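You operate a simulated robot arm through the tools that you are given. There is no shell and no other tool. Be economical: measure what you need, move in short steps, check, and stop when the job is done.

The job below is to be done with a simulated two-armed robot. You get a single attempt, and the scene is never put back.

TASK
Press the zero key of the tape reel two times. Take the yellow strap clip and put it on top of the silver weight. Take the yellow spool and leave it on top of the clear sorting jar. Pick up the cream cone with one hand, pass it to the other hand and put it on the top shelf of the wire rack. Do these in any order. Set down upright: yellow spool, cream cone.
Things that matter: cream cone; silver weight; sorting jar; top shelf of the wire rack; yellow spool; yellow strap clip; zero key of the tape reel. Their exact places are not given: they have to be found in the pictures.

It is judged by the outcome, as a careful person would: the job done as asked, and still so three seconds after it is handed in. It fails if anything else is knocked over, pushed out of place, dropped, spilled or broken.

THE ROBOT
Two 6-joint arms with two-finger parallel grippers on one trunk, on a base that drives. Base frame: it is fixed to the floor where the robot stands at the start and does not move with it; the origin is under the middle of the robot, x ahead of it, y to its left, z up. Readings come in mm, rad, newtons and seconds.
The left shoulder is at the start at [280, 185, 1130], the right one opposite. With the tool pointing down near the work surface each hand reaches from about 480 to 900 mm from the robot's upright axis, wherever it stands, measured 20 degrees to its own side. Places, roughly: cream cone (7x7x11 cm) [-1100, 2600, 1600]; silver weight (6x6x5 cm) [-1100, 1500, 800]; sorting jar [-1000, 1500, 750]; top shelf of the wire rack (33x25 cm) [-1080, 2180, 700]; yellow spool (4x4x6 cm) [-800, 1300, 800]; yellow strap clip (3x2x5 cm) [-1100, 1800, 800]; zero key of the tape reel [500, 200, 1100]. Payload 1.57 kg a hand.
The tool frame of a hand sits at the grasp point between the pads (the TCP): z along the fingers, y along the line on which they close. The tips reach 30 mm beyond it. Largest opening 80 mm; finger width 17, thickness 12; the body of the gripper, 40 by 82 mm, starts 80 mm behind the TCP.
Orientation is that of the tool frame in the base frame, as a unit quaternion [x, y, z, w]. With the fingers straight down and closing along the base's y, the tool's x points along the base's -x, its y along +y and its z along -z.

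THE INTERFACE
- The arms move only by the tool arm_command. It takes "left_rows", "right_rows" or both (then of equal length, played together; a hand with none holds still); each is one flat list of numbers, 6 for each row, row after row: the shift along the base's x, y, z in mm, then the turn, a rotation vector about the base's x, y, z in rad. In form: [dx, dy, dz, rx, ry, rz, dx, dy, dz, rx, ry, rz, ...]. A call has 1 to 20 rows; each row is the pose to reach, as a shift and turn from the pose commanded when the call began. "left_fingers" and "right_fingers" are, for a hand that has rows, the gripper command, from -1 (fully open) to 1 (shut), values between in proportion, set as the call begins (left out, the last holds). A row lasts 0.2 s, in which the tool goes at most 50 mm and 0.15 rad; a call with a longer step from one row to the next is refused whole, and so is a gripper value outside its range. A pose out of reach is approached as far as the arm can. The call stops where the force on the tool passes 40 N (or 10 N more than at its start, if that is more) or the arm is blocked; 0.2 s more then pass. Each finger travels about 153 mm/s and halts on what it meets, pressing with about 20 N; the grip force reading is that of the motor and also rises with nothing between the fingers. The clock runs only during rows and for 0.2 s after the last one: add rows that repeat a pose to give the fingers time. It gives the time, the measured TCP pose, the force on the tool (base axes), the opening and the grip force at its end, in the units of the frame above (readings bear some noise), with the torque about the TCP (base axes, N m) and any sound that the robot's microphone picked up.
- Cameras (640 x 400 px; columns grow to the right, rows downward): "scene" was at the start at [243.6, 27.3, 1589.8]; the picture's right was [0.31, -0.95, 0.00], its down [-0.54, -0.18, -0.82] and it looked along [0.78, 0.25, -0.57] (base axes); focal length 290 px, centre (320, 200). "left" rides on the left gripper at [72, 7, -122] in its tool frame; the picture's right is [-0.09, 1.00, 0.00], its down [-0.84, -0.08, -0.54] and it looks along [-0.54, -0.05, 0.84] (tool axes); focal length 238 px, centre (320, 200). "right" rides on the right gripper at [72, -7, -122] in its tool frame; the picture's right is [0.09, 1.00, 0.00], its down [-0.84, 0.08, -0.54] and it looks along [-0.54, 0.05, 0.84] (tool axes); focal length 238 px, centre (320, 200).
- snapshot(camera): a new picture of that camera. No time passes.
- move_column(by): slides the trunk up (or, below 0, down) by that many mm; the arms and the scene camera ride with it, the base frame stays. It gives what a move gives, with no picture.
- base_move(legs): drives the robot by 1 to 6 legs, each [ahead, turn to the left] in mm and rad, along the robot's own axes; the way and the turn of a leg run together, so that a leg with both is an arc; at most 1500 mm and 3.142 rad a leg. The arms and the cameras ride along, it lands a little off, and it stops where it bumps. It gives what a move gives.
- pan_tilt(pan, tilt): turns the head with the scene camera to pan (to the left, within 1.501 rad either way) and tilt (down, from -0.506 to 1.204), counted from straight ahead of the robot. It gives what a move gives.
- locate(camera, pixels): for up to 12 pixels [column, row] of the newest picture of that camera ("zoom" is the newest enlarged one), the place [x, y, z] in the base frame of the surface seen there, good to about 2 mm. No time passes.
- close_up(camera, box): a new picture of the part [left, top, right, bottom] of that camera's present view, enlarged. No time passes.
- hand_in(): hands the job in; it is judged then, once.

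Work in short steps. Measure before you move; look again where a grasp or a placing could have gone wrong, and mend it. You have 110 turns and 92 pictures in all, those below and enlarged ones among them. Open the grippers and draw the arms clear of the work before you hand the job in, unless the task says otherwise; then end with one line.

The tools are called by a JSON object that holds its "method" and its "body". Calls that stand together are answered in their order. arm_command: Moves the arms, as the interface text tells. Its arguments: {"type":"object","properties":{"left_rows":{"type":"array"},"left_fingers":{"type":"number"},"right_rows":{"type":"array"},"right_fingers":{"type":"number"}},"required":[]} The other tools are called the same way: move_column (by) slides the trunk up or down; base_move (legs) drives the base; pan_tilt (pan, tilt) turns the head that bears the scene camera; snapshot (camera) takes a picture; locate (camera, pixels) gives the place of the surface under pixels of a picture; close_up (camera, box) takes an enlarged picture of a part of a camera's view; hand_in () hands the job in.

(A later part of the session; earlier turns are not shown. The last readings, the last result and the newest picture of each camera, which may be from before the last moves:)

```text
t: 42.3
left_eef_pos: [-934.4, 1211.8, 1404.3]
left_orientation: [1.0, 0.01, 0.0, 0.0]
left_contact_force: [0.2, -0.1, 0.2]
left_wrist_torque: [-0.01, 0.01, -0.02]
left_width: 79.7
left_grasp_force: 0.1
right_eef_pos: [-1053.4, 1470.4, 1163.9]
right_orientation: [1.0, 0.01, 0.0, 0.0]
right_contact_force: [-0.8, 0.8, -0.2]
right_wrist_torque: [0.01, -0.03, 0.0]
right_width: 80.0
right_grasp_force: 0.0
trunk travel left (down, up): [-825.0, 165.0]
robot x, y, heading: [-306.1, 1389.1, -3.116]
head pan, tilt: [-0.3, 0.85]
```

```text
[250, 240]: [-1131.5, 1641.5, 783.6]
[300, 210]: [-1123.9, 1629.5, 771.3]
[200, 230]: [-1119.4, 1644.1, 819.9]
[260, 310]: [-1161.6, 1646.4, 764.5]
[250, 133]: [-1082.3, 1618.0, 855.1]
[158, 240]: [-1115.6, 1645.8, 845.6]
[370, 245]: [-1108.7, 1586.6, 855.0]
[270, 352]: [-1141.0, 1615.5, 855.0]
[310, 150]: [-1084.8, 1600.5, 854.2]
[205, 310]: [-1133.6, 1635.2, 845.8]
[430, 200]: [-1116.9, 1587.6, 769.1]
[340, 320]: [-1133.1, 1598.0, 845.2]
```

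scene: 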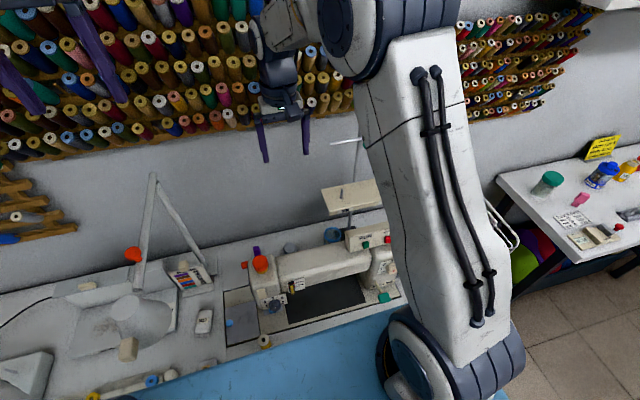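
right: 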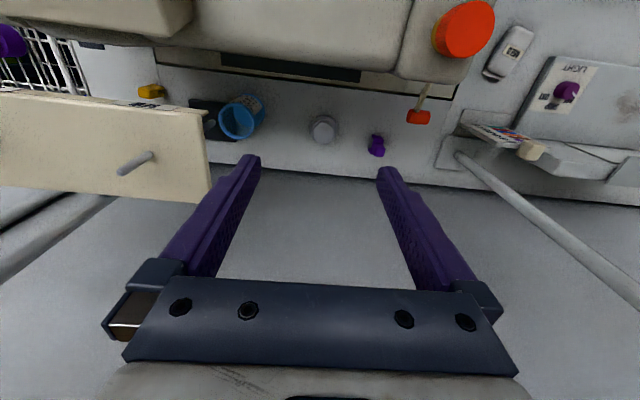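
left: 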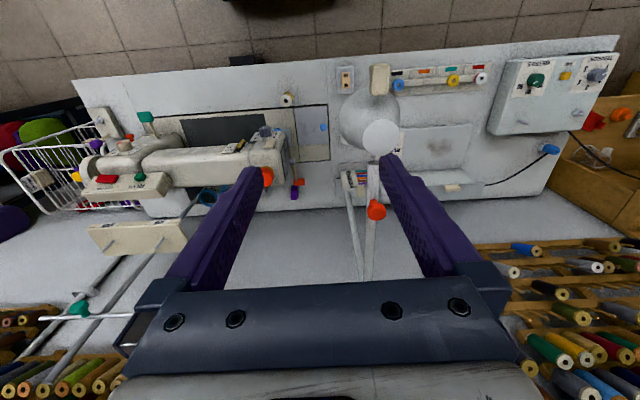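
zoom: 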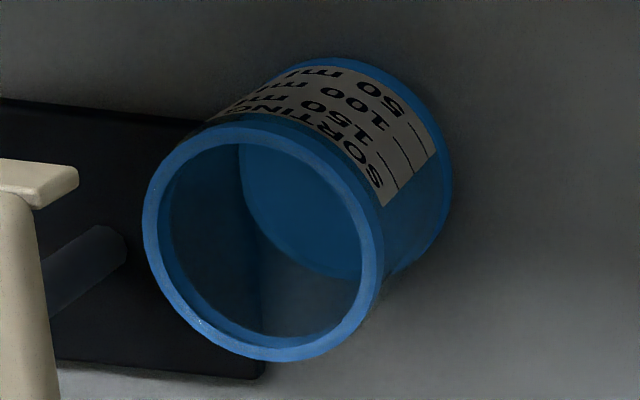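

The jar's rim is at z 855, centre [-1111,1616], outer radius 30. Next I'll zoom on the weight and the clip.

{"method": "close_up", "body": {"camera": "right", "box": [293, 100, 353, 160]}}

{"method": "locate", "body": {"camera": "zoom", "pixels": [[320, 330], [320, 250], [250, 330], [400, 330], [320, 400], [320, 190], [210, 300], [450, 300], [360, 280], [280, 380]]}}

{"method": "close_up", "body": {"camera": "right", "box": [130, 70, 190, 115]}}

{"method": "locate", "body": {"camera": "zoom", "pixels": [[130, 200], [230, 200], [330, 200], [230, 240], [100, 240], [280, 170], [380, 230], [180, 160]]}}

```text
6.67 times, centred on (323, 130) of right
```

zoom: 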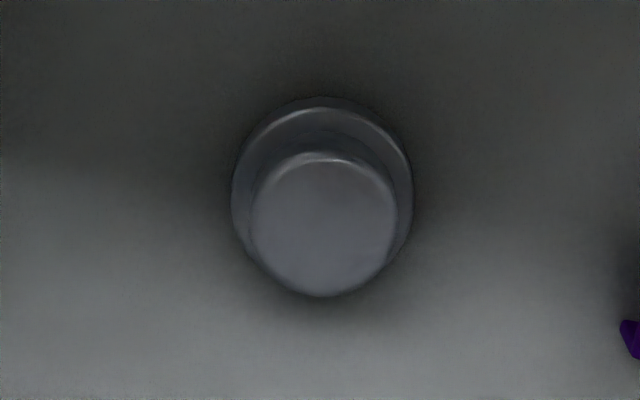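

```text
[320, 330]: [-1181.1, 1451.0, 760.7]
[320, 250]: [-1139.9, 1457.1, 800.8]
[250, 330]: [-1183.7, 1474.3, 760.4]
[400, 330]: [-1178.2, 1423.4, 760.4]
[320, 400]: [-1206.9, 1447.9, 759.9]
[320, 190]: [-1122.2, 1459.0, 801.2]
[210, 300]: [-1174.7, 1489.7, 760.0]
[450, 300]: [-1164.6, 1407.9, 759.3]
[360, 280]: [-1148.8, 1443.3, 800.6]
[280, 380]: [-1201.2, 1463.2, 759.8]
```

```text
8.89 times, centred on (160, 92) of right
```

zoom: 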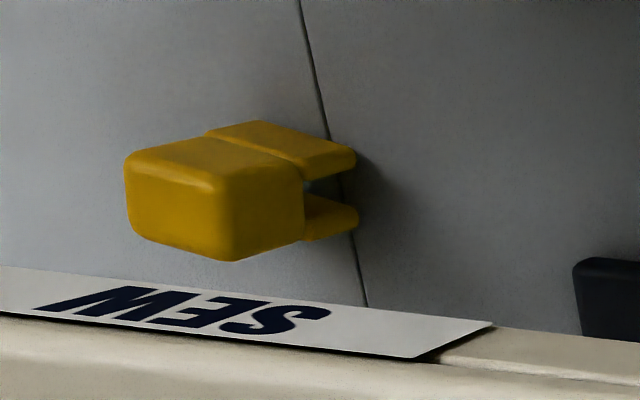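

```text
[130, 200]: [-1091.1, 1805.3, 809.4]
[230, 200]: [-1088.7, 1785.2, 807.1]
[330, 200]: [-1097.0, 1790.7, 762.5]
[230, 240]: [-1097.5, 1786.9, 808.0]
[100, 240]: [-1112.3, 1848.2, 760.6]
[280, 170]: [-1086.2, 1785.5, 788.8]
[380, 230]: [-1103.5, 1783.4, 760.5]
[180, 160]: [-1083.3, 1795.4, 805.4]
```

The clip stands upright at about [-1093,1796], z 760–809, at the tray's edge, and the weight's top is at [-1132,1457,801]. I'll raise the right hand, then shift the base 200 mm toward +y.

{"method": "arm_command", "body": {"right_rows": [0, 0, 48, 0, 0, 0, 0, 0, 96, 0, 0, 0, 0, 0, 144, 0, 0, 0, 20, -10, 190, 0, 0, 0, 60, -20, 210, 0, 0, 0, 100, -20, 240, 0, 0, 0]}}

{"method": "base_move", "body": {"legs": [[0, -1.571], [200, 0], [0, 1.571]]}}

{"method": "pan_tilt", "body": {"pan": 0.0, "tilt": 0.9}}

{"method": "snapshot", "body": {"camera": "scene"}}

```text
refused: row 4 steps farther than a row can; nothing moved
```

```text
t: 45.2
left_eef_pos: [-782.5, 1831.1, 1402.5]
left_orientation: [0.876, -0.482, 0.002, 0.0]
left_contact_force: [0.2, -1.0, 0.2]
left_wrist_torque: [-0.05, -0.01, 0.0]
left_width: 80.1
left_grasp_force: 0.0
right_eef_pos: [-621.8, 2067.8, 1163.9]
right_orientation: [0.876, -0.482, -0.001, 0.0]
right_contact_force: [-1.5, 0.6, 0.2]
right_wrist_torque: [0.02, 0.0, 0.05]
right_width: 79.8
right_grasp_force: 0.0
trunk travel left (down, up): [-825.0, 165.0]
robot x, y, heading: [-307.2, 1386.2, 2.142]
head pan, tilt: [-0.3, 0.85]
stopped in leg 1: the robot was blocked; the commanded pose is now the measured one
```

```text
t: 46.0
left_eef_pos: [-782.9, 1830.9, 1405.3]
left_orientation: [0.876, -0.482, 0.001, 0.001]
left_contact_force: [0.3, 0.4, -0.2]
left_wrist_torque: [0.0, -0.02, -0.04]
left_width: 80.1
left_grasp_force: 0.0
right_eef_pos: [-621.2, 2068.5, 1164.8]
right_orientation: [0.876, -0.482, -0.001, -0.001]
right_contact_force: [0.5, -0.7, -0.9]
right_wrist_torque: [-0.02, -0.01, 0.01]
right_width: 79.8
right_grasp_force: 0.0
trunk travel left (down, up): [-825.0, 165.0]
robot x, y, heading: [-308.4, 1391.3, 2.137]
head pan, tilt: [0.0, 0.901]
```

```text
57 pictures are left
```

scene: 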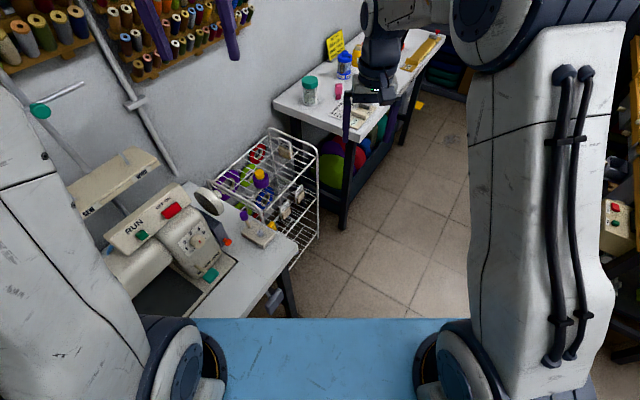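

The raise was refused but the base turned anyway and stopped at heading 2.14, with the right hand still at z 1164. I'll raise that hand first, then check that the thread stand wasn't disturbed.

{"method": "arm_command", "body": {"right_rows": [0, 0, 48, 0, 0, 0, 0, 0, 96, 0, 0, 0, 0, 0, 144, 0, 0, 0, 0, 0, 190, 0, 0, 0, 0, 0, 235, 0, 0, 0]}}

{"method": "close_up", "body": {"camera": "scene", "box": [0, 0, 320, 320]}}

{"method": "locate", "body": {"camera": "scene", "pixels": [[40, 110], [75, 88], [152, 152], [75, 210], [155, 155], [135, 100], [260, 178], [285, 155], [120, 315], [155, 325]]}}

```text
t: 47.2
left_eef_pos: [-781.9, 1831.5, 1402.9]
left_orientation: [0.876, -0.482, 0.0, 0.001]
left_contact_force: [0.3, -0.6, 0.9]
left_wrist_torque: [0.0, -0.02, -0.02]
left_width: 80.0
left_grasp_force: 0.1
right_eef_pos: [-622.1, 2068.8, 1399.5]
right_orientation: [0.876, -0.483, 0.001, -0.002]
right_contact_force: [0.3, -0.1, 0.5]
right_wrist_torque: [0.0, 0.01, 0.01]
right_width: 80.2
right_grasp_force: 0.1
trunk travel left (down, up): [-825.0, 165.0]
robot x, y, heading: [-302.5, 1385.8, 2.142]
head pan, tilt: [0.0, 0.901]
```

```text
1.25 times, centred on (160, 160) of scene
```

zoom: 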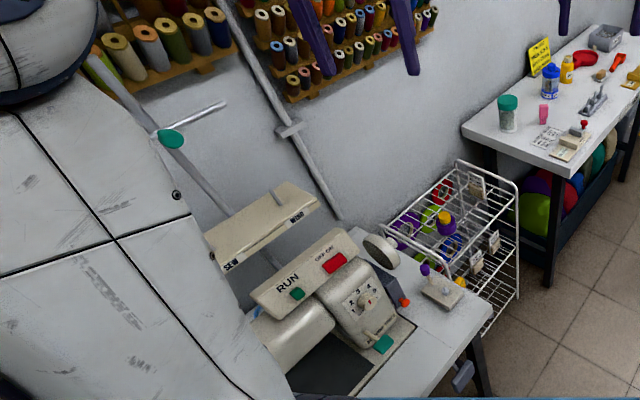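

```text
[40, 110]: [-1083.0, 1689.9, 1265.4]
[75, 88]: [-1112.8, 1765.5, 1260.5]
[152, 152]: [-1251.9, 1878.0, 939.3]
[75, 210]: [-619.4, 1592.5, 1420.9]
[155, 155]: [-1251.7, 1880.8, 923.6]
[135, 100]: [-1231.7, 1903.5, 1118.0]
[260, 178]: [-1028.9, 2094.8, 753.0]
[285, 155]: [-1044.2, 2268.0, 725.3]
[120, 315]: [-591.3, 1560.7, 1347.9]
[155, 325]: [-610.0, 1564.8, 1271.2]
```

The thread stand is unchanged (knob still at [-1083,1690,1265]) and both hands are at 1400. I'll back out, turn clear of the table and come in again at y≈1590.

{"method": "base_move", "body": {"legs": [[-290, 0], [0, -0.571], [450, 0], [0, 1.571], [140, 0]]}}

```text
t: 57.9
left_eef_pos: [-920.3, 1420.4, 1403.7]
left_orientation: [1.0, 0.003, 0.001, 0.0]
left_contact_force: [1.2, 0.1, 0.7]
left_wrist_torque: [0.0, 0.0, 0.02]
left_width: 79.9
left_grasp_force: 0.0
right_eef_pos: [-1037.2, 1681.0, 1399.7]
right_orientation: [1.0, 0.002, -0.001, 0.0]
right_contact_force: [-0.7, 0.3, -0.2]
right_wrist_torque: [-0.03, 0.03, -0.02]
right_width: 80.0
right_grasp_force: 0.1
trunk travel left (down, up): [-825.0, 165.0]
robot x, y, heading: [-287.6, 1586.7, -3.134]
head pan, tilt: [0.0, 0.901]
```

The base is at [-288,1587] facing the wall. I'll take the right hand round to +y with a −90° yaw so that it closes along x.

{"method": "arm_command", "body": {"right_rows": [0, 40, 0, 0, 0, -0.145, 0, 80, 0, 0, 0, -0.29, 0, 120, 0, 0, 0, -0.435, 0, 160, 0, 0, 0, -0.58, 0, 200, 0, 0, 0, -0.725, 0, 240, 0, 0, 0, -0.87, 0, 270, 0, 0, 0, -1.015, 0, 280, 0, 0, 0, -1.16, 0, 280, 0, 0, 0, -1.305, 0, 280, 0, 0, 0, -1.45, 0, 280, 0, 0, 0, -1.575, 0, 280, 0, 0, 0, -1.575], "right_fingers": -1}}

{"method": "move_column", "body": {"by": -100}}

```text
t: 60.5
left_eef_pos: [-920.6, 1420.3, 1405.4]
left_orientation: [1.0, 0.004, 0.001, 0.001]
left_contact_force: [0.5, -0.6, 0.2]
left_wrist_torque: [0.01, -0.02, -0.04]
left_width: 79.9
left_grasp_force: 0.1
right_eef_pos: [-1024.9, 1957.3, 1387.4]
right_orientation: [-0.707, 0.707, 0.001, 0.0]
right_contact_force: [-0.8, 0.2, 0.1]
right_wrist_torque: [-0.01, -0.03, 0.0]
right_width: 80.0
right_grasp_force: 0.1
right hand out of reach, approached as far as the arm can: row 6, 7, 8, 9, 10, 11, 12
trunk travel left (down, up): [-825.0, 165.0]
robot x, y, heading: [-290.9, 1589.7, -3.13]
head pan, tilt: [0.0, 0.901]
```

```text
t: 61.8
left_eef_pos: [-921.0, 1420.4, 1303.6]
left_orientation: [1.0, 0.004, 0.0, 0.0]
left_contact_force: [0.2, -0.7, -0.5]
left_wrist_torque: [0.0, 0.01, 0.02]
left_width: 79.8
left_grasp_force: 0.0
right_eef_pos: [-1025.4, 1958.4, 1287.6]
right_orientation: [0.707, -0.707, -0.001, 0.001]
right_contact_force: [0.3, -0.2, 0.7]
right_wrist_torque: [-0.02, -0.01, -0.03]
right_width: 80.0
right_grasp_force: 0.1
trunk travel left (down, up): [-725.0, 265.0]
robot x, y, heading: [-295.8, 1588.3, -3.129]
head pan, tilt: [0.0, 0.901]
```

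The hand is at its reach limit up high. Going lower helps, so I'll descend to z≈1040 on the +y side and tilt by 30°.

{"method": "arm_command", "body": {"right_rows": [0, 0, -48, 0, 0, 0, 0, 0, -96, 0, 0, 0, -10, 0, -140, 0, 0, 0, -30, 0, -180, -0.13, 0, 0, -50, -15, -220, -0.26, 0, 0, -68, -25, -260, -0.39, 0, 0, -68, -25, -290, -0.524, 0, 0, -68, -25, -290, -0.524, 0, 0]}}

{"method": "snapshot", "body": {"camera": "right"}}

```text
t: 63.6
left_eef_pos: [-920.4, 1420.1, 1303.6]
left_orientation: [1.0, 0.004, 0.0, 0.0]
left_contact_force: [0.6, 0.2, 0.2]
left_wrist_torque: [-0.01, -0.02, -0.03]
left_width: 79.9
left_grasp_force: 0.0
right_eef_pos: [-1094.9, 1932.0, 997.3]
right_orientation: [-0.683, 0.683, -0.182, -0.184]
right_contact_force: [0.1, 0.3, 0.5]
right_wrist_torque: [0.01, 0.02, 0.02]
right_width: 80.1
right_grasp_force: 0.1
trunk travel left (down, up): [-725.0, 265.0]
robot x, y, heading: [-291.4, 1587.0, -3.131]
head pan, tilt: [0.0, 0.901]
```

```text
55 pictures are left
```

right: 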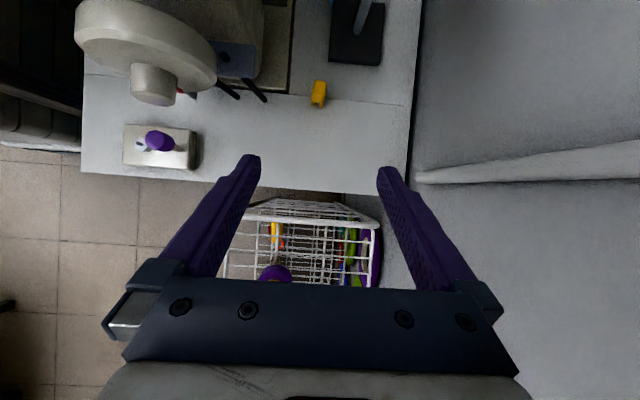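

The clip shows clearly at (318,93), between the finger lines. I'll measure it.

{"method": "close_up", "body": {"camera": "right", "box": [288, 70, 348, 115]}}

{"method": "locate", "body": {"camera": "right", "pixels": [[313, 84], [325, 84], [313, 92], [324, 92], [319, 100], [319, 104], [318, 82], [180, 85], [240, 95], [300, 85]]}}

```text
8.89 times, centred on (318, 92) of right
```

zoom: 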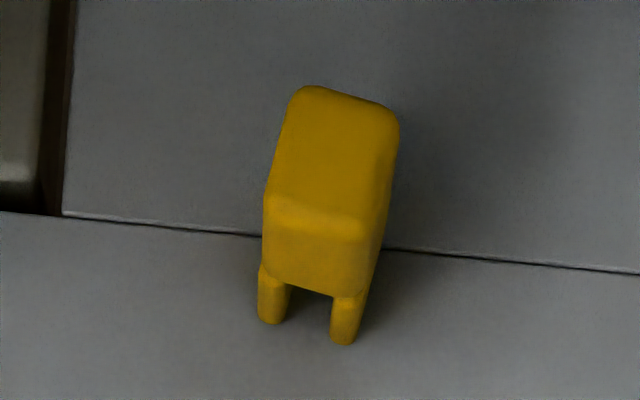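

```text
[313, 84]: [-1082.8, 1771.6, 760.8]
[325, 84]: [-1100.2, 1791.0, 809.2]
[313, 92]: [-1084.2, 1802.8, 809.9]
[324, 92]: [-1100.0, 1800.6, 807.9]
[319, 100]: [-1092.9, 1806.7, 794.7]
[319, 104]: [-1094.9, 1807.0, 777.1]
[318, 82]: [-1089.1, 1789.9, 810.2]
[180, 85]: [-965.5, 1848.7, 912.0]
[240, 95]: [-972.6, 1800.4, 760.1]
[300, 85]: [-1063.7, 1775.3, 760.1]
```

Clip centre is [-1092,1797], head z 785–810, about 20 mm wide along x. I'll approach along the tool axis and close.

{"method": "arm_command", "body": {"right_rows": [1, -30, -38, 0, 0, 0, 2, -60, -74, 0, 0, 0, 2, -85, -110, 0, 0, 0, 2, -105, -145, 0, 0, 0, 2, -120, -172, 0, 0, 0, 2, -131, -190, 0, 0, 0, 2, -135, -197, 0, 0, 0, 2, -135, -197, 0, 0, 0]}}

{"method": "snapshot", "body": {"camera": "right"}}

```text
t: 65.4
left_eef_pos: [-920.5, 1420.2, 1303.5]
left_orientation: [1.0, 0.003, 0.0, 0.0]
left_contact_force: [-1.3, 0.7, 0.7]
left_wrist_torque: [-0.03, -0.03, 0.01]
left_width: 79.9
left_grasp_force: 0.0
right_eef_pos: [-1092.9, 1796.7, 798.9]
right_orientation: [-0.683, 0.683, -0.182, -0.183]
right_contact_force: [0.1, 0.1, 0.9]
right_wrist_torque: [0.03, 0.01, -0.01]
right_width: 79.8
right_grasp_force: 0.0
trunk travel left (down, up): [-725.0, 265.0]
robot x, y, heading: [-289.8, 1585.4, -3.136]
head pan, tilt: [0.0, 0.901]
```

```text
53 pictures are left
```

right: 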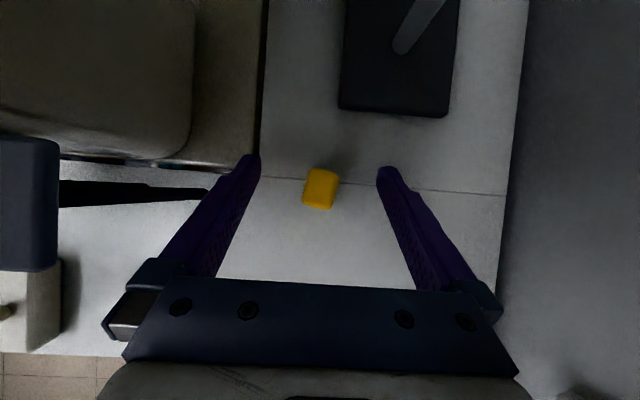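

The clip sits between the fingers. I'll close and back out along the tool axis.

{"method": "arm_command", "body": {"right_rows": [0, 0, 0, 0, 0, 0, 0, 0, 0, 0, 0, 0, 0, 0, 0, 0, 0, 0, 0, 0, 10, 0, 0, 0, 0, 10, 30, 0, 0, 0, 0, 35, 70, 0, 0, 0, 0, 60, 110, 0, 0, 0, 0, 85, 150, 0, 0, 0, 0, 110, 190, 0, 0, 0, 0, 135, 225, 0, 0, 0], "right_fingers": 1}}

{"method": "snapshot", "body": {"camera": "right"}}

{"method": "snapshot", "body": {"camera": "scene"}}

```text
t: 67.6
left_eef_pos: [-919.7, 1419.9, 1303.6]
left_orientation: [1.0, 0.004, 0.001, 0.0]
left_contact_force: [0.7, -0.6, 0.6]
left_wrist_torque: [-0.01, 0.02, 0.0]
left_width: 80.1
left_grasp_force: 0.1
right_eef_pos: [-1092.4, 1932.7, 1025.4]
right_orientation: [0.683, -0.683, 0.182, 0.183]
right_contact_force: [-0.2, 0.3, 0.0]
right_wrist_torque: [0.0, 0.01, 0.01]
right_width: 16.9
right_grasp_force: 19.5
trunk travel left (down, up): [-725.0, 265.0]
robot x, y, heading: [-288.9, 1587.0, -3.133]
head pan, tilt: [0.0, 0.901]
```

```text
52 pictures are left
```

right: 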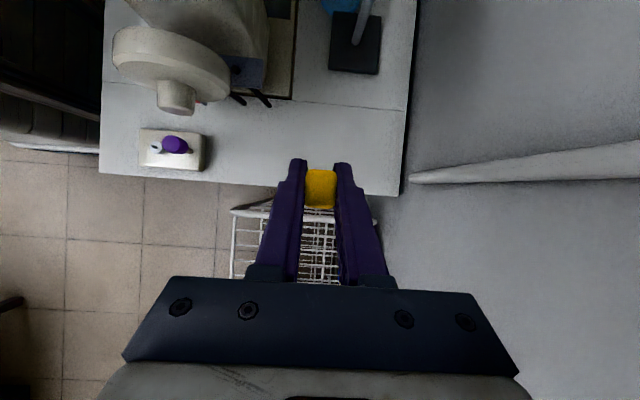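

```text
51 pictures are left
```

scene: 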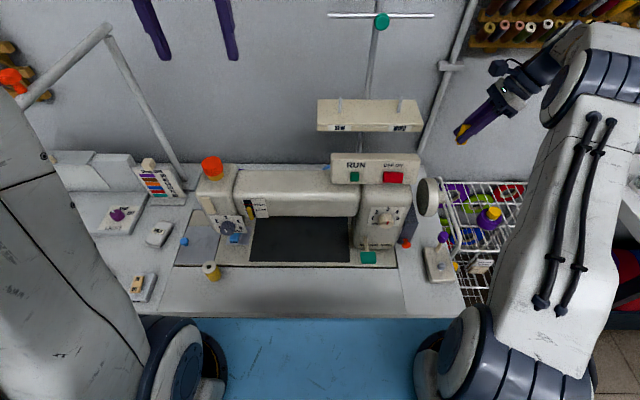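

The clip is held (16.9 mm). The table strip in front of the machine around (300,285) is free, so I'll measure it and the machine's heights as a place to regrasp.

{"method": "locate", "body": {"camera": "scene", "pixels": [[300, 275], [300, 285], [300, 300], [340, 290], [250, 290], [380, 290], [211, 265], [211, 277], [300, 250], [250, 180], [400, 265], [425, 195]]}}

```text
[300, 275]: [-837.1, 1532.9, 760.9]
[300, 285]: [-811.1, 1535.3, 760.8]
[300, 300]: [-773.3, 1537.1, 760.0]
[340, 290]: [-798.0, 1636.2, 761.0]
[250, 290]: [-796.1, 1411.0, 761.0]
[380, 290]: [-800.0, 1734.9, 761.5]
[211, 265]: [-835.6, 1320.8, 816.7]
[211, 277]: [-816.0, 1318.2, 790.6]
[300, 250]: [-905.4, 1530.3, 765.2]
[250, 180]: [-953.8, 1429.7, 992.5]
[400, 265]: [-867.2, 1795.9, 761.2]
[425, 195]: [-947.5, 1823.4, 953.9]
```

I'll set the clip upright on the free rear corner near y≈1880 and regrasp it there with the hand vertical. First I'll check the table edge there.

{"method": "locate", "body": {"camera": "right", "pixels": [[250, 150], [250, 175], [260, 182], [370, 150], [370, 185], [390, 190], [400, 130], [420, 178], [265, 120], [230, 100]]}}

```text
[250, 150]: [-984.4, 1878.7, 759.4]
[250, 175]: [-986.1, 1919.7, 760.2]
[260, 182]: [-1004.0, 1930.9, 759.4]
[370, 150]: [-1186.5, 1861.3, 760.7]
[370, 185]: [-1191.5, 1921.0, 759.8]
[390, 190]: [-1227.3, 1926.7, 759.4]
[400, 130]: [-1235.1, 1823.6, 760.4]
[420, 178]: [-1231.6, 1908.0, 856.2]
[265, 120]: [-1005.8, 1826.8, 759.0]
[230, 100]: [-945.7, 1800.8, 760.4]
```

Table is free there (z 760, edge y≈1935). I'll lower the clip to [-1085,1880] in the same orientation.

{"method": "arm_command", "body": {"right_rows": [3, -20, -40, 0, 0, 0, 7, -40, -80, 0, 0, 0, 7, -53, -120, 0, 0, 0, 7, -53, -165, 0, 0, 0, 7, -53, -205, 0, 0, 0, 7, -53, -217, 0, 0, 0, 7, -53, -221, 0, 0, 0, 7, -53, -224, 0, 0, 0, 7, -53, -226, 0, 0, 0]}}

{"method": "snapshot", "body": {"camera": "right"}}

```text
t: 69.6
left_eef_pos: [-921.1, 1419.9, 1302.6]
left_orientation: [1.0, 0.004, 0.001, 0.0]
left_contact_force: [0.1, 0.3, -0.3]
left_wrist_torque: [0.01, 0.01, 0.04]
left_width: 80.3
left_grasp_force: 0.1
right_eef_pos: [-1084.8, 1878.4, 799.8]
right_orientation: [0.684, -0.682, 0.182, 0.183]
right_contact_force: [0.1, -1.3, 1.9]
right_wrist_torque: [-0.04, 0.0, 0.04]
right_width: 16.6
right_grasp_force: 20.4
trunk travel left (down, up): [-725.0, 265.0]
robot x, y, heading: [-290.0, 1584.3, -3.134]
head pan, tilt: [0.0, 0.901]
```

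```text
50 pictures are left
```

right: 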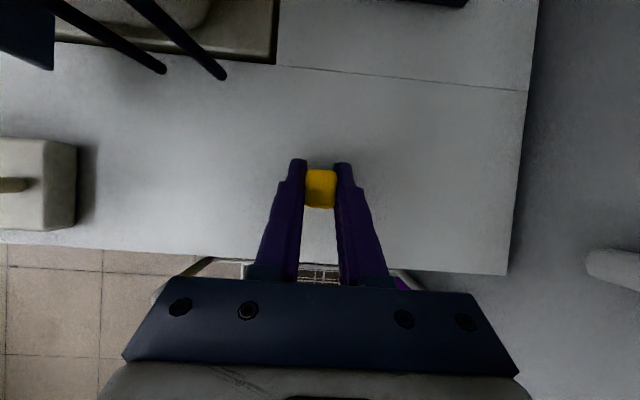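

It's just touching down (about 2 N). I'll open, back off along the axis, and then stand the hand upright above the clip.

{"method": "arm_command", "body": {"right_rows": [0, 0, 0, 0, 0, 0, 0, 0, 0, 0, 0, 0, 0, 0, 0, 0, 0, 0, 0, 10, 17, 0, 0, 0, 0, 25, 43, 0, 0, 0, 0, 45, 78, 0, 0, 0, 0, 50, 110, 0.13, 0, 0, 0, 35, 120, 0.26, 0, 0, 0, 15, 120, 0.39, 0, 0, 0, 0, 120, 0.524, 0, 0, 0, 0, 120, 0.524, 0, 0], "right_fingers": -1}}

{"method": "snapshot", "body": {"camera": "right"}}

```text
t: 72.0
left_eef_pos: [-921.1, 1419.4, 1303.6]
left_orientation: [1.0, 0.003, 0.001, 0.0]
left_contact_force: [-0.6, -0.7, 0.1]
left_wrist_torque: [0.05, -0.03, -0.03]
left_width: 80.0
left_grasp_force: 0.0
right_eef_pos: [-1084.7, 1878.6, 920.8]
right_orientation: [-0.707, 0.707, 0.001, 0.0]
right_contact_force: [-0.4, -0.1, 0.4]
right_wrist_torque: [-0.03, -0.04, 0.02]
right_width: 79.9
right_grasp_force: 0.2
trunk travel left (down, up): [-725.0, 265.0]
robot x, y, heading: [-290.8, 1589.9, -3.131]
head pan, tilt: [0.0, 0.901]
```

```text
49 pictures are left
```

right: 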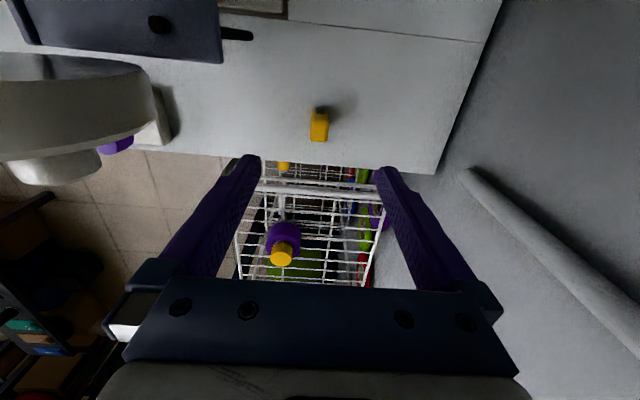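

The clip stands upright at (319,125). I'll measure it before going down.

{"method": "locate", "body": {"camera": "right", "pixels": [[314, 115], [326, 115], [314, 124], [325, 124], [319, 134], [150, 75], [130, 150]]}}

```text
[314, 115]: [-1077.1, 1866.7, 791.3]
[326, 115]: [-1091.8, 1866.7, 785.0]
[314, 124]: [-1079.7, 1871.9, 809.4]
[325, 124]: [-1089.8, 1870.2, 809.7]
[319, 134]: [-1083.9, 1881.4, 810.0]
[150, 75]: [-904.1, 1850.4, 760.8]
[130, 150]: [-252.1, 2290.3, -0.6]
```

Clip centre is [-1084,1878], right below. I'll descend vertically to z 805, close and lift.

{"method": "arm_command", "body": {"right_rows": [0, 0, -45, 0, 0, 0, 0, 0, -85, 0, 0, 0, 0, 0, -108, 0, 0, 0, 0, 0, -116, 0, 0, 0, 0, 0, -116, 0, 0, 0]}}

{"method": "arm_command", "body": {"right_rows": [0, 0, 0, 0, 0, 0, 0, 0, 0, 0, 0, 0, 0, 0, 0, 0, 0, 0, 0, 0, 15, 0, 0, 0, 0, 0, 60, 0, 0, 0, 0, 0, 108, 0, 0, 0, 0, 20, 150, 0, 0, 0, 20, 40, 190, 0, 0, 0, 40, 40, 235, 0, 0, 0], "right_fingers": 1}}

{"method": "snapshot", "body": {"camera": "right"}}

```text
t: 73.2
left_eef_pos: [-921.4, 1421.0, 1303.1]
left_orientation: [1.0, 0.003, 0.001, 0.0]
left_contact_force: [-0.6, 0.4, 0.6]
left_wrist_torque: [0.0, 0.0, -0.04]
left_width: 80.0
left_grasp_force: 0.0
right_eef_pos: [-1083.1, 1878.7, 804.2]
right_orientation: [0.707, -0.707, -0.001, -0.001]
right_contact_force: [0.4, -0.2, -0.7]
right_wrist_torque: [-0.01, 0.03, 0.0]
right_width: 80.1
right_grasp_force: 0.1
trunk travel left (down, up): [-725.0, 265.0]
robot x, y, heading: [-290.8, 1587.0, -3.132]
head pan, tilt: [0.0, 0.901]
```

```text
t: 75.2
left_eef_pos: [-920.4, 1421.9, 1303.6]
left_orientation: [1.0, 0.004, 0.001, 0.0]
left_contact_force: [0.1, -0.2, -0.4]
left_wrist_torque: [0.0, -0.08, 0.0]
left_width: 79.9
left_grasp_force: 0.1
right_eef_pos: [-1043.1, 1917.9, 1039.0]
right_orientation: [-0.707, 0.707, 0.001, 0.0]
right_contact_force: [-1.0, -0.5, -0.4]
right_wrist_torque: [0.01, -0.06, 0.04]
right_width: 16.8
right_grasp_force: 19.9
trunk travel left (down, up): [-725.0, 265.0]
robot x, y, heading: [-289.8, 1586.2, -3.128]
head pan, tilt: [0.0, 0.901]
```

```text
48 pictures are left
```

right: 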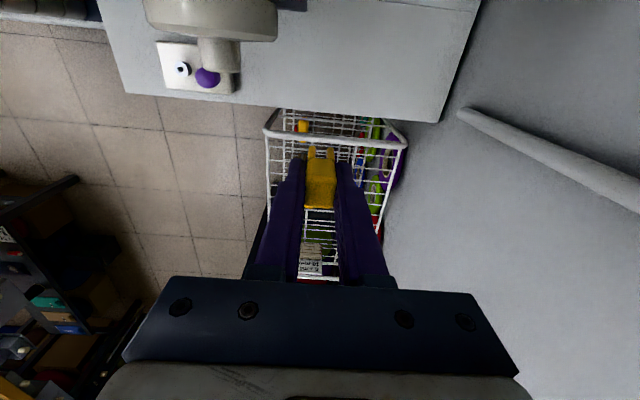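

The clip is gripped vertically. I'll raise the trunk and draw the right hand up and in before moving the base.

{"method": "move_column", "body": {"by": 100}}

{"method": "arm_command", "body": {"right_rows": [5, 0, 48, 0, 0, 0, 10, 0, 96, 0, 0, 0, 20, -10, 140, 0, 0, 0, 35, -30, 180, 0, 0, 0, 55, -45, 220, 0, 0, 0, 80, -60, 255, 0, 0, 0, 80, -60, 255, 0, 0, 0]}}

```text
t: 76.5
left_eef_pos: [-920.9, 1420.4, 1403.3]
left_orientation: [1.0, 0.003, 0.001, 0.0]
left_contact_force: [0.8, -0.2, -0.4]
left_wrist_torque: [0.04, 0.02, -0.04]
left_width: 79.9
left_grasp_force: 0.0
right_eef_pos: [-1042.2, 1918.5, 1138.8]
right_orientation: [0.707, -0.707, -0.001, 0.0]
right_contact_force: [-0.1, -0.5, 0.0]
right_wrist_torque: [-0.01, -0.02, 0.03]
right_width: 16.8
right_grasp_force: 19.7
trunk travel left (down, up): [-825.0, 165.0]
robot x, y, heading: [-292.4, 1588.4, -3.137]
head pan, tilt: [0.0, 0.901]
```

```text
t: 78.2
left_eef_pos: [-920.2, 1419.3, 1403.1]
left_orientation: [1.0, 0.003, 0.001, 0.0]
left_contact_force: [-0.2, -0.2, 0.8]
left_wrist_torque: [-0.02, -0.02, -0.02]
left_width: 79.9
left_grasp_force: 0.1
right_eef_pos: [-961.5, 1856.3, 1395.6]
right_orientation: [0.707, -0.707, -0.001, -0.001]
right_contact_force: [0.5, -0.1, 0.1]
right_wrist_torque: [0.0, 0.03, 0.0]
right_width: 16.8
right_grasp_force: 20.0
trunk travel left (down, up): [-825.0, 165.0]
robot x, y, heading: [-290.4, 1584.6, -3.133]
head pan, tilt: [0.0, 0.901]
```

Both hands are near 1400. I'll shift the base to y≈1400 by the safe route (back out, turn, reverse, turn, come in).

{"method": "base_move", "body": {"legs": [[-140, 0], [0, -1.571], [-190, 0], [0, 1.571], [150, 0]]}}

```text
t: 89.3
left_eef_pos: [-937.4, 1242.5, 1402.9]
left_orientation: [1.0, -0.004, 0.001, 0.0]
left_contact_force: [-0.4, 1.2, -0.1]
left_wrist_torque: [-0.02, 0.0, -0.02]
left_width: 79.8
left_grasp_force: 0.0
right_eef_pos: [-971.3, 1680.1, 1395.3]
right_orientation: [-0.702, 0.712, 0.0, 0.0]
right_contact_force: [0.4, 0.0, -0.5]
right_wrist_torque: [-0.01, 0.0, 0.0]
right_width: 16.9
right_grasp_force: 19.6
trunk travel left (down, up): [-825.0, 165.0]
robot x, y, heading: [-306.5, 1399.5, 3.14]
head pan, tilt: [0.0, 0.901]
```

Base at [-306,1400]. Now I'll bring the clip over the weight at [-1132,1457] and down to z≈1100.

{"method": "arm_command", "body": {"right_rows": [0, -45, 0, 0, 0, 0, -10, -90, 0, 0, 0, 0, -25, -135, 0, 0, 0, 0, -50, -175, 0, 0, 0, 0, -80, -205, 0, 0, 0, 0, -115, -223, -25, 0, 0, 0, -145, -223, -60, 0, 0, 0, -161, -223, -100, 0, 0, 0, -161, -223, -148, 0, 0, 0, -161, -223, -196, 0, 0, 0, -161, -223, -245, 0, 0, 0, -161, -223, -290, 0, 0, 0, -161, -223, -290, 0, 0, 0]}}

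{"method": "snapshot", "body": {"camera": "right"}}

```text
t: 92.1
left_eef_pos: [-931.7, 1242.8, 1406.8]
left_orientation: [1.0, -0.004, -0.001, 0.001]
left_contact_force: [-0.5, 0.1, 0.5]
left_wrist_torque: [-0.01, 0.02, 0.02]
left_width: 80.1
left_grasp_force: 0.2
right_eef_pos: [-1123.4, 1455.8, 1240.3]
right_orientation: [-0.702, 0.712, -0.018, 0.032]
right_contact_force: [-0.4, -0.9, -0.8]
right_wrist_torque: [0.01, -0.02, 0.0]
right_width: 16.9
right_grasp_force: 19.9
right hand out of reach, approached as far as the arm can: row 6, 7, 8, 9, 10, 11, 12, 13
trunk travel left (down, up): [-825.0, 165.0]
robot x, y, heading: [-304.4, 1400.9, 3.136]
head pan, tilt: [0.0, 0.901]
```

```text
47 pictures are left
```

right: 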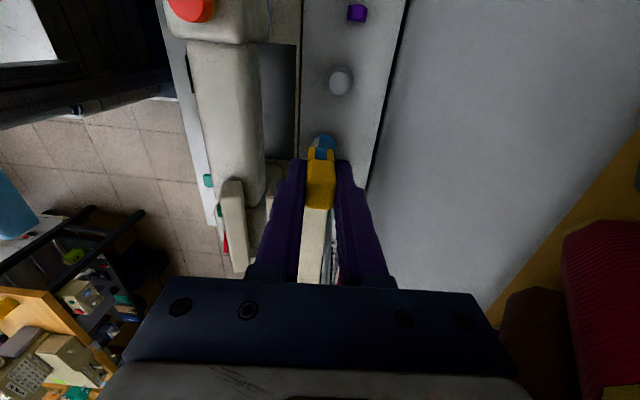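

The right hand stalled at z 1240, its reach limit while high. I'll raise the left hand a bit (lamp below it) and lower the trunk by 120.

{"method": "arm_command", "body": {"left_rows": [20, 0, 45, 0, 0, 0, 60, 0, 70, 0, 0, 0, 100, 0, 80, 0, 0, 0]}}

{"method": "move_column", "body": {"by": -120}}

```text
t: 92.9
left_eef_pos: [-830.8, 1243.0, 1486.3]
left_orientation: [1.0, -0.005, -0.002, 0.0]
left_contact_force: [0.2, -0.5, -0.9]
left_wrist_torque: [0.04, 0.05, -0.03]
left_width: 80.0
left_grasp_force: 0.0
right_eef_pos: [-1123.5, 1454.8, 1239.8]
right_orientation: [-0.703, 0.711, -0.017, 0.032]
right_contact_force: [0.2, -0.4, 0.7]
right_wrist_torque: [0.01, -0.02, 0.0]
right_width: 16.7
right_grasp_force: 20.0
trunk travel left (down, up): [-825.0, 165.0]
robot x, y, heading: [-301.1, 1401.6, 3.134]
head pan, tilt: [0.0, 0.901]
```

```text
t: 94.4
left_eef_pos: [-831.6, 1241.7, 1365.5]
left_orientation: [1.0, -0.005, -0.001, 0.0]
left_contact_force: [-0.2, -0.1, 0.3]
left_wrist_torque: [-0.03, 0.02, 0.0]
left_width: 80.2
left_grasp_force: 0.0
right_eef_pos: [-1123.0, 1455.6, 1120.0]
right_orientation: [-0.701, 0.712, -0.017, 0.032]
right_contact_force: [-0.1, 1.0, -0.8]
right_wrist_torque: [0.02, 0.03, -0.03]
right_width: 16.7
right_grasp_force: 19.7
trunk travel left (down, up): [-705.0, 285.0]
robot x, y, heading: [-306.8, 1404.7, 3.142]
head pan, tilt: [0.0, 0.901]
```

I'll step down a little and see whether the hand straightens up.

{"method": "arm_command", "body": {"right_rows": [0, 0, -25, 0, 0, 0, 0, 0, -50, 0, 0, 0, 0, 0, -50, 0, 0, 0]}}

```text
t: 95.2
left_eef_pos: [-830.2, 1241.7, 1367.7]
left_orientation: [1.0, -0.005, -0.001, 0.0]
left_contact_force: [-0.2, 0.0, 0.3]
left_wrist_torque: [-0.04, 0.0, -0.03]
left_width: 80.1
left_grasp_force: 0.0
right_eef_pos: [-1124.6, 1457.3, 1074.1]
right_orientation: [-0.702, 0.712, -0.014, 0.028]
right_contact_force: [-0.2, -0.1, 0.1]
right_wrist_torque: [0.0, 0.01, 0.04]
right_width: 16.8
right_grasp_force: 19.7
right hand out of reach, approached as far as the arm can: row 1
trunk travel left (down, up): [-705.0, 285.0]
robot x, y, heading: [-302.9, 1400.7, 3.142]
head pan, tilt: [0.0, 0.901]
```

I'll go on down to z≈900 while straightening the hand with a small turn.

{"method": "arm_command", "body": {"right_rows": [0, 0, -45, 0, 0, 0, 0, 0, -90, 0, 0, 0, -3, 0, -130, -0.01, 0.03, 0, -6, 0, -170, -0.019, 0.06, 0, -6, 0, -170, -0.019, 0.06, 0]}}

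{"method": "snapshot", "body": {"camera": "right"}}

```text
t: 96.4
left_eef_pos: [-836.3, 1242.0, 1363.7]
left_orientation: [1.0, -0.004, 0.001, 0.0]
left_contact_force: [0.1, -0.3, -0.7]
left_wrist_torque: [-0.01, 0.0, 0.01]
left_width: 80.0
left_grasp_force: 0.1
right_eef_pos: [-1134.3, 1455.5, 890.8]
right_orientation: [-0.702, 0.712, -0.007, 0.01]
right_contact_force: [0.5, -0.7, 0.3]
right_wrist_torque: [0.0, -0.02, 0.0]
right_width: 16.9
right_grasp_force: 20.2
trunk travel left (down, up): [-705.0, 285.0]
robot x, y, heading: [-304.2, 1397.6, 3.137]
head pan, tilt: [0.0, 0.901]
```

```text
46 pictures are left
```

right: 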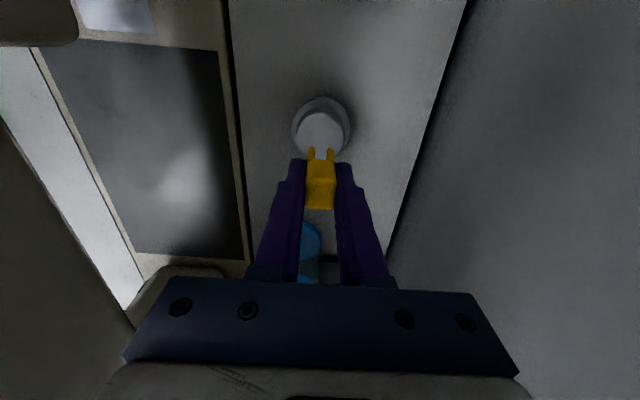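

The clip hangs over the weight. I'll measure the weight's top edge and the clip to line them up.

{"method": "locate", "body": {"camera": "right", "pixels": [[321, 130], [300, 135], [342, 135], [320, 114], [321, 148], [316, 200], [328, 200], [310, 152], [330, 152]]}}

```text
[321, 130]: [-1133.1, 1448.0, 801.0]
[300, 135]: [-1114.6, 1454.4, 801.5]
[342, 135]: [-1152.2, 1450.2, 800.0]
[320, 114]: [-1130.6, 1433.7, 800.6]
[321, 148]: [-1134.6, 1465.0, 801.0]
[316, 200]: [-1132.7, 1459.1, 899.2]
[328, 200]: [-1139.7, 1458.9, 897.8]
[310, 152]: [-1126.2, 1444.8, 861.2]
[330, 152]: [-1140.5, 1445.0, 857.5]
```

Clip [-1135,1456] and weight top [-1133,1455] are aligned. I'll lower about 44 mm in small steps.

{"method": "arm_command", "body": {"right_rows": [1, 0, -25, 0, 0, 0, 1, 0, -38, 0, 0, 0, 1, 0, -42, 0, 0, 0, 1, 0, -44, 0, 0, 0, 1, 0, -46, 0, 0, 0]}}

{"method": "close_up", "body": {"camera": "right", "box": [260, 80, 380, 220]}}

```text
t: 97.6
left_eef_pos: [-836.3, 1241.6, 1363.9]
left_orientation: [1.0, -0.004, 0.001, 0.0]
left_contact_force: [-0.2, 0.6, -0.5]
left_wrist_torque: [-0.01, -0.04, -0.02]
left_width: 80.1
left_grasp_force: 0.1
right_eef_pos: [-1131.4, 1456.6, 845.3]
right_orientation: [-0.702, 0.712, -0.007, 0.009]
right_contact_force: [-0.3, -0.5, -0.3]
right_wrist_torque: [0.05, 0.01, 0.01]
right_width: 16.9
right_grasp_force: 20.6
trunk travel left (down, up): [-705.0, 285.0]
robot x, y, heading: [-304.1, 1403.3, 3.139]
head pan, tilt: [0.0, 0.901]
```

```text
2.86 times, centred on (320, 150) of right
```

zoom: 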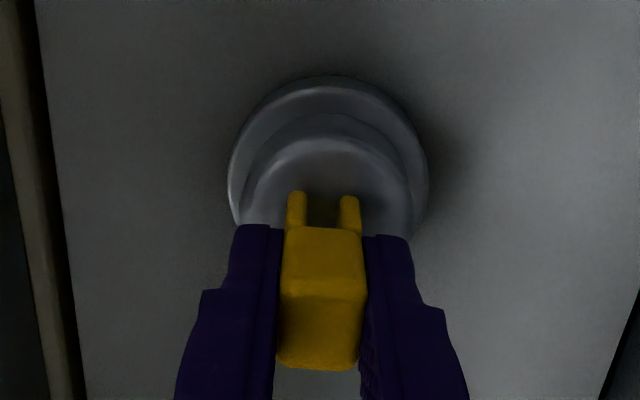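

No contact force yet. I'll go a few more millimetres in 1 mm steps.

{"method": "arm_command", "body": {"right_rows": [0, 0, -1, 0, 0, 0, 0, 0, -2, 0, 0, 0, 0, 0, -3, 0, 0, 0]}}

```text
t: 98.4
left_eef_pos: [-836.2, 1241.6, 1365.5]
left_orientation: [1.0, -0.004, 0.001, 0.0]
left_contact_force: [-0.1, -1.1, 1.4]
left_wrist_torque: [0.03, 0.0, -0.04]
left_width: 80.2
left_grasp_force: 0.1
right_eef_pos: [-1131.6, 1457.3, 843.8]
right_orientation: [-0.702, 0.712, -0.007, 0.009]
right_contact_force: [2.7, -0.2, 6.7]
right_wrist_torque: [-0.03, -0.05, -0.01]
right_width: 16.7
right_grasp_force: 19.6
trunk travel left (down, up): [-705.0, 285.0]
robot x, y, heading: [-303.7, 1403.7, 3.136]
head pan, tilt: [0.0, 0.901]
```

Contact at 6.7 N. I'll release and rise straight up.

{"method": "arm_command", "body": {"right_rows": [0, 0, 1, 0, 0, 0, 0, 0, 1, 0, 0, 0, 0, 0, 1, 0, 0, 0, 0, 0, 1, 0, 0, 0, 0, 0, 20, 0, 0, 0, 0, 0, 60, 0, 0, 0, 0, 0, 100, 0, 0, 0], "right_fingers": -0.2}}

{"method": "snapshot", "body": {"camera": "right"}}

```text
t: 100.0
left_eef_pos: [-836.1, 1241.3, 1364.6]
left_orientation: [1.0, -0.005, 0.0, 0.0]
left_contact_force: [-0.2, -0.7, -0.5]
left_wrist_torque: [-0.01, -0.06, -0.01]
left_width: 79.8
left_grasp_force: 0.1
right_eef_pos: [-1131.4, 1457.1, 944.7]
right_orientation: [-0.702, 0.712, -0.008, 0.01]
right_contact_force: [0.6, -0.4, 0.2]
right_wrist_torque: [0.0, -0.09, 0.04]
right_width: 48.0
right_grasp_force: 0.1
trunk travel left (down, up): [-705.0, 285.0]
robot x, y, heading: [-303.4, 1396.6, 3.142]
head pan, tilt: [0.0, 0.901]
```

```text
44 pictures are left
```

right: 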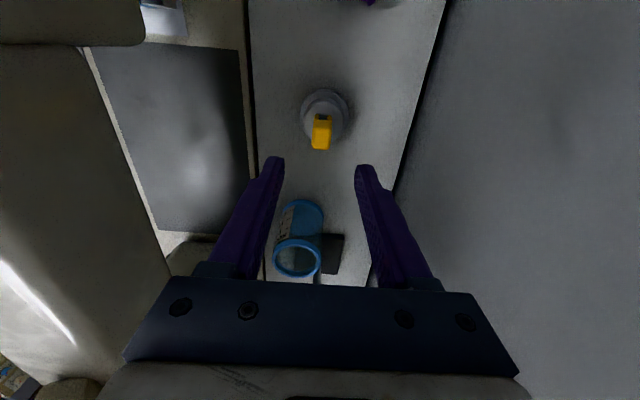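

The clip stands on the weight. The jar is visible at (297,250), so I'll zoom in to check whether there is a lid.

{"method": "close_up", "body": {"camera": "right", "box": [262, 190, 342, 285]}}

{"method": "locate", "body": {"camera": "zoom", "pixels": [[300, 285], [260, 260], [340, 300], [300, 245], [300, 320], [230, 265], [375, 275], [300, 340]]}}

```text
4.21 times, centred on (302, 238) of right
```

zoom: 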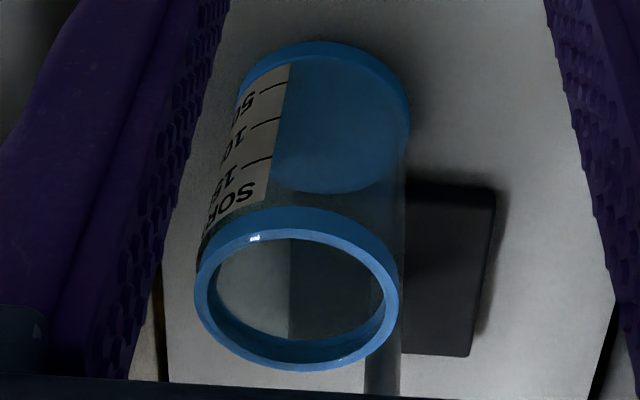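

```text
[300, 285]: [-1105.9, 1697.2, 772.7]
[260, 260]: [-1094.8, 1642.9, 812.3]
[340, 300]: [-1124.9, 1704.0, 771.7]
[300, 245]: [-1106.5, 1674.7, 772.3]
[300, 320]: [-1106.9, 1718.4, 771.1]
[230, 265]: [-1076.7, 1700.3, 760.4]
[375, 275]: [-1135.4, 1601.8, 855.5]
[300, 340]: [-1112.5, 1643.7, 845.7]
```

The jar has clear walls, a blue base and a blue top ring at z 855. For the spool I'll use the right hand: up and over to above the spool at [-826,1320], with the left hand drawn aside and up.

{"method": "arm_command", "body": {"right_rows": [0, 0, 48, 0, 0, 0, 0, 0, 96, 0, 0, 0, 0, 0, 144, 0, 0, 0, 5, 0, 190, 0, 0, 0, 40, -10, 205, 0, 0, 0, 85, -25, 205, 0, 0, 0, 130, -45, 205, 0, 0, 0, 175, -65, 205, 0, 0, 0, 220, -85, 205, 0, 0, 0, 263, -107, 205, 0, 0, 0, 300, -130, 205, 0, 0, 0, 305, -137, 205, 0, 0, 0, 305, -137, 205, 0, 0, 0], "left_rows": [0, -25, 30, 0, 0, 0, 0, -50, 60, 0, 0, 0, 0, -80, 85, 0, 0, 0, 0, -120, 100, 0, 0, 0, 0, -120, 100, 0, 0, 0, 0, -120, 100, 0, 0, 0, 0, -120, 100, 0, 0, 0, 0, -120, 100, 0, 0, 0, 0, -120, 100, 0, 0, 0, 0, -120, 100, 0, 0, 0, 0, -120, 100, 0, 0, 0, 0, -120, 100, 0, 0, 0, 0, -120, 100, 0, 0, 0], "right_fingers": -1}}

{"method": "snapshot", "body": {"camera": "right"}}

{"method": "snapshot", "body": {"camera": "scene"}}

```text
t: 102.8
left_eef_pos: [-833.8, 1122.1, 1371.4]
left_orientation: [1.0, -0.004, 0.0, 0.0]
left_contact_force: [0.2, 0.7, 0.4]
left_wrist_torque: [-0.02, 0.03, -0.03]
left_width: 80.2
left_grasp_force: 0.0
left hand out of reach, approached as far as the arm can: row 1, 2, 3, 4, 5, 6, 7, 8, 9, 10, 11, 12, 13
right_eef_pos: [-825.4, 1319.4, 1147.5]
right_orientation: [-0.701, 0.713, -0.007, 0.01]
right_contact_force: [0.4, -0.4, 0.2]
right_wrist_torque: [0.0, 0.01, -0.03]
right_width: 79.9
right_grasp_force: 0.1
trunk travel left (down, up): [-705.0, 285.0]
robot x, y, heading: [-300.8, 1401.6, 3.145]
head pan, tilt: [0.0, 0.901]
```

```text
42 pictures are left
```

right: 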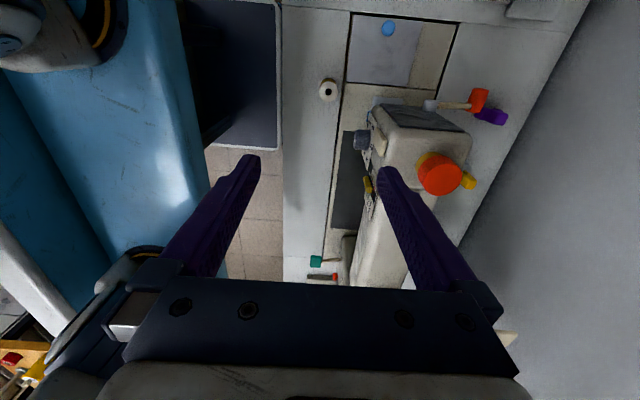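

```text
41 pictures are left
```

scene: 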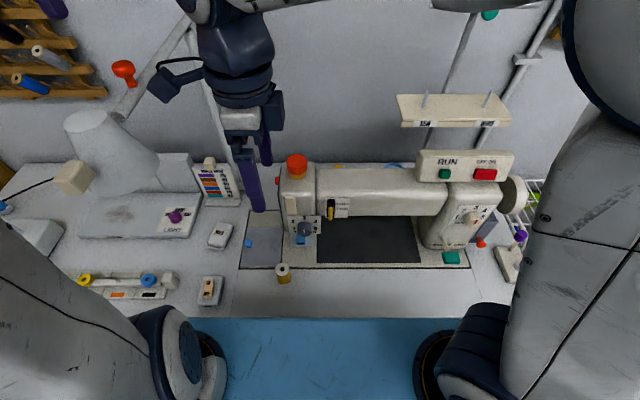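

The spool is at (328,90) in the right picture. I'll measure it and the machine's front parts.

{"method": "locate", "body": {"camera": "right", "pixels": [[322, 84], [335, 84], [328, 80], [328, 98], [323, 92], [361, 140], [372, 185], [388, 30], [316, 262]]}}

{"method": "close_up", "body": {"camera": "scene", "box": [240, 210, 340, 300]}}

{"method": "locate", "body": {"camera": "zoom", "pixels": [[275, 350], [275, 385], [250, 360], [310, 360], [275, 440], [275, 470], [400, 130]]}}

```text
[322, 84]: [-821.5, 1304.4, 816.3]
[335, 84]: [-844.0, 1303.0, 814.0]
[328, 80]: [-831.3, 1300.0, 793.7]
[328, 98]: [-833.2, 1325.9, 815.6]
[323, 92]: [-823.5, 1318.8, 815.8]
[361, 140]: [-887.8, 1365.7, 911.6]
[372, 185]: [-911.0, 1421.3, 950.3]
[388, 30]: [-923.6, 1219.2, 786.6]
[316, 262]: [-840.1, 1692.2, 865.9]
```

```text
4.44 times, centred on (290, 255) of scene
```

zoom: 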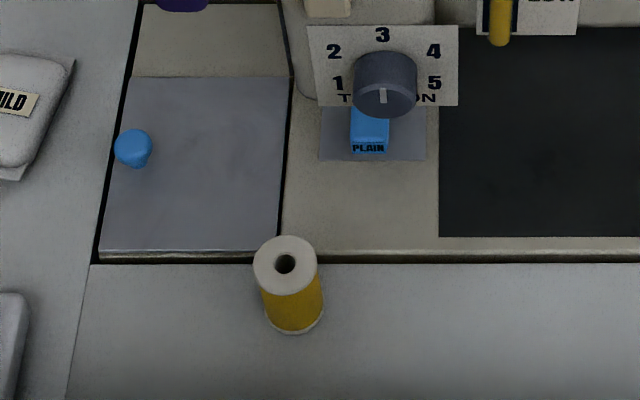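

```text
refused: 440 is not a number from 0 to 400
```

Spool: top z 816, centre [-832,1314], base 760. The lamp blocks a tilted grasp there, so I'll first move it upright to [-808,1500]. To do this in reach I back the base up by 100 mm.

{"method": "base_move", "body": {"legs": [[-100, 0]]}}

{"method": "arm_command", "body": {"right_rows": [-50, 0, 0, 0, 0, 0, -100, -3, 0, 0, 0, 0, -108, -5, -45, 0, 0, 0, -108, -5, -93, 0, 0, 0, -108, -5, -141, 0, 0, 0, -108, -5, -189, 0, 0, 0, -108, -5, -230, 0, 0, 0, -108, -5, -230, 0, 0, 0]}}

{"method": "snapshot", "body": {"camera": "right"}}

```text
t: 103.9
left_eef_pos: [-733.5, 1120.8, 1370.6]
left_orientation: [1.0, -0.004, 0.0, -0.001]
left_contact_force: [-0.2, 0.1, -0.4]
left_wrist_torque: [-0.03, -0.06, 0.01]
left_width: 79.9
left_grasp_force: 0.1
right_eef_pos: [-726.4, 1318.8, 1147.7]
right_orientation: [-0.702, 0.712, -0.008, 0.01]
right_contact_force: [-0.3, -0.8, 0.0]
right_wrist_torque: [-0.05, -0.06, -0.04]
right_width: 80.1
right_grasp_force: 0.0
trunk travel left (down, up): [-705.0, 285.0]
robot x, y, heading: [-200.0, 1401.3, 3.139]
head pan, tilt: [0.0, 0.901]
```

```text
t: 105.7
left_eef_pos: [-733.2, 1121.5, 1370.2]
left_orientation: [1.0, -0.004, 0.0, -0.001]
left_contact_force: [0.0, -0.2, 0.8]
left_wrist_torque: [0.02, -0.01, 0.02]
left_width: 80.0
left_grasp_force: 0.0
right_eef_pos: [-836.1, 1317.2, 918.5]
right_orientation: [-0.702, 0.712, -0.007, 0.009]
right_contact_force: [-0.1, 0.3, 0.0]
right_wrist_torque: [0.03, -0.02, 0.0]
right_width: 79.9
right_grasp_force: 0.0
trunk travel left (down, up): [-705.0, 285.0]
robot x, y, heading: [-202.0, 1401.6, 3.137]
head pan, tilt: [0.0, 0.901]
```

```text
39 pictures are left
```

right: 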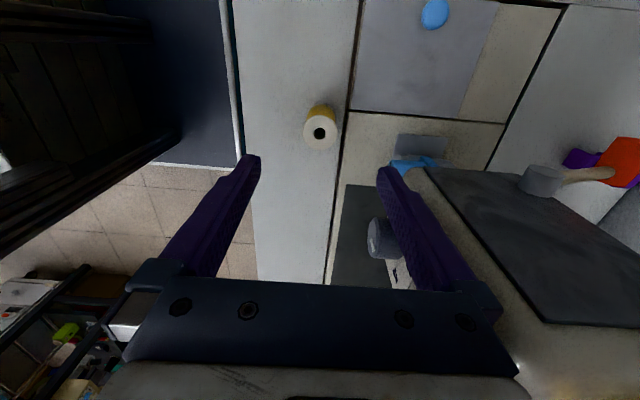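

Finger and tension knob are about 25 mm apart in y, which is fine. I'll measure the spool at (321,132) again.

{"method": "locate", "body": {"camera": "right", "pixels": [[306, 132], [337, 132], [313, 140], [330, 146], [321, 148], [320, 114], [312, 110], [330, 112]]}}

```text
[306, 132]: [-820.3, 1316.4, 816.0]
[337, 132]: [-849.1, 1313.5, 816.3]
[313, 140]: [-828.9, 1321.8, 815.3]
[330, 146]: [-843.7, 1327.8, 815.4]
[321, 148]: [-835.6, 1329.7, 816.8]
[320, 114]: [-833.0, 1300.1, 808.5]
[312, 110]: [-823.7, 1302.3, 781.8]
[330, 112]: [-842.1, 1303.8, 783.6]
```

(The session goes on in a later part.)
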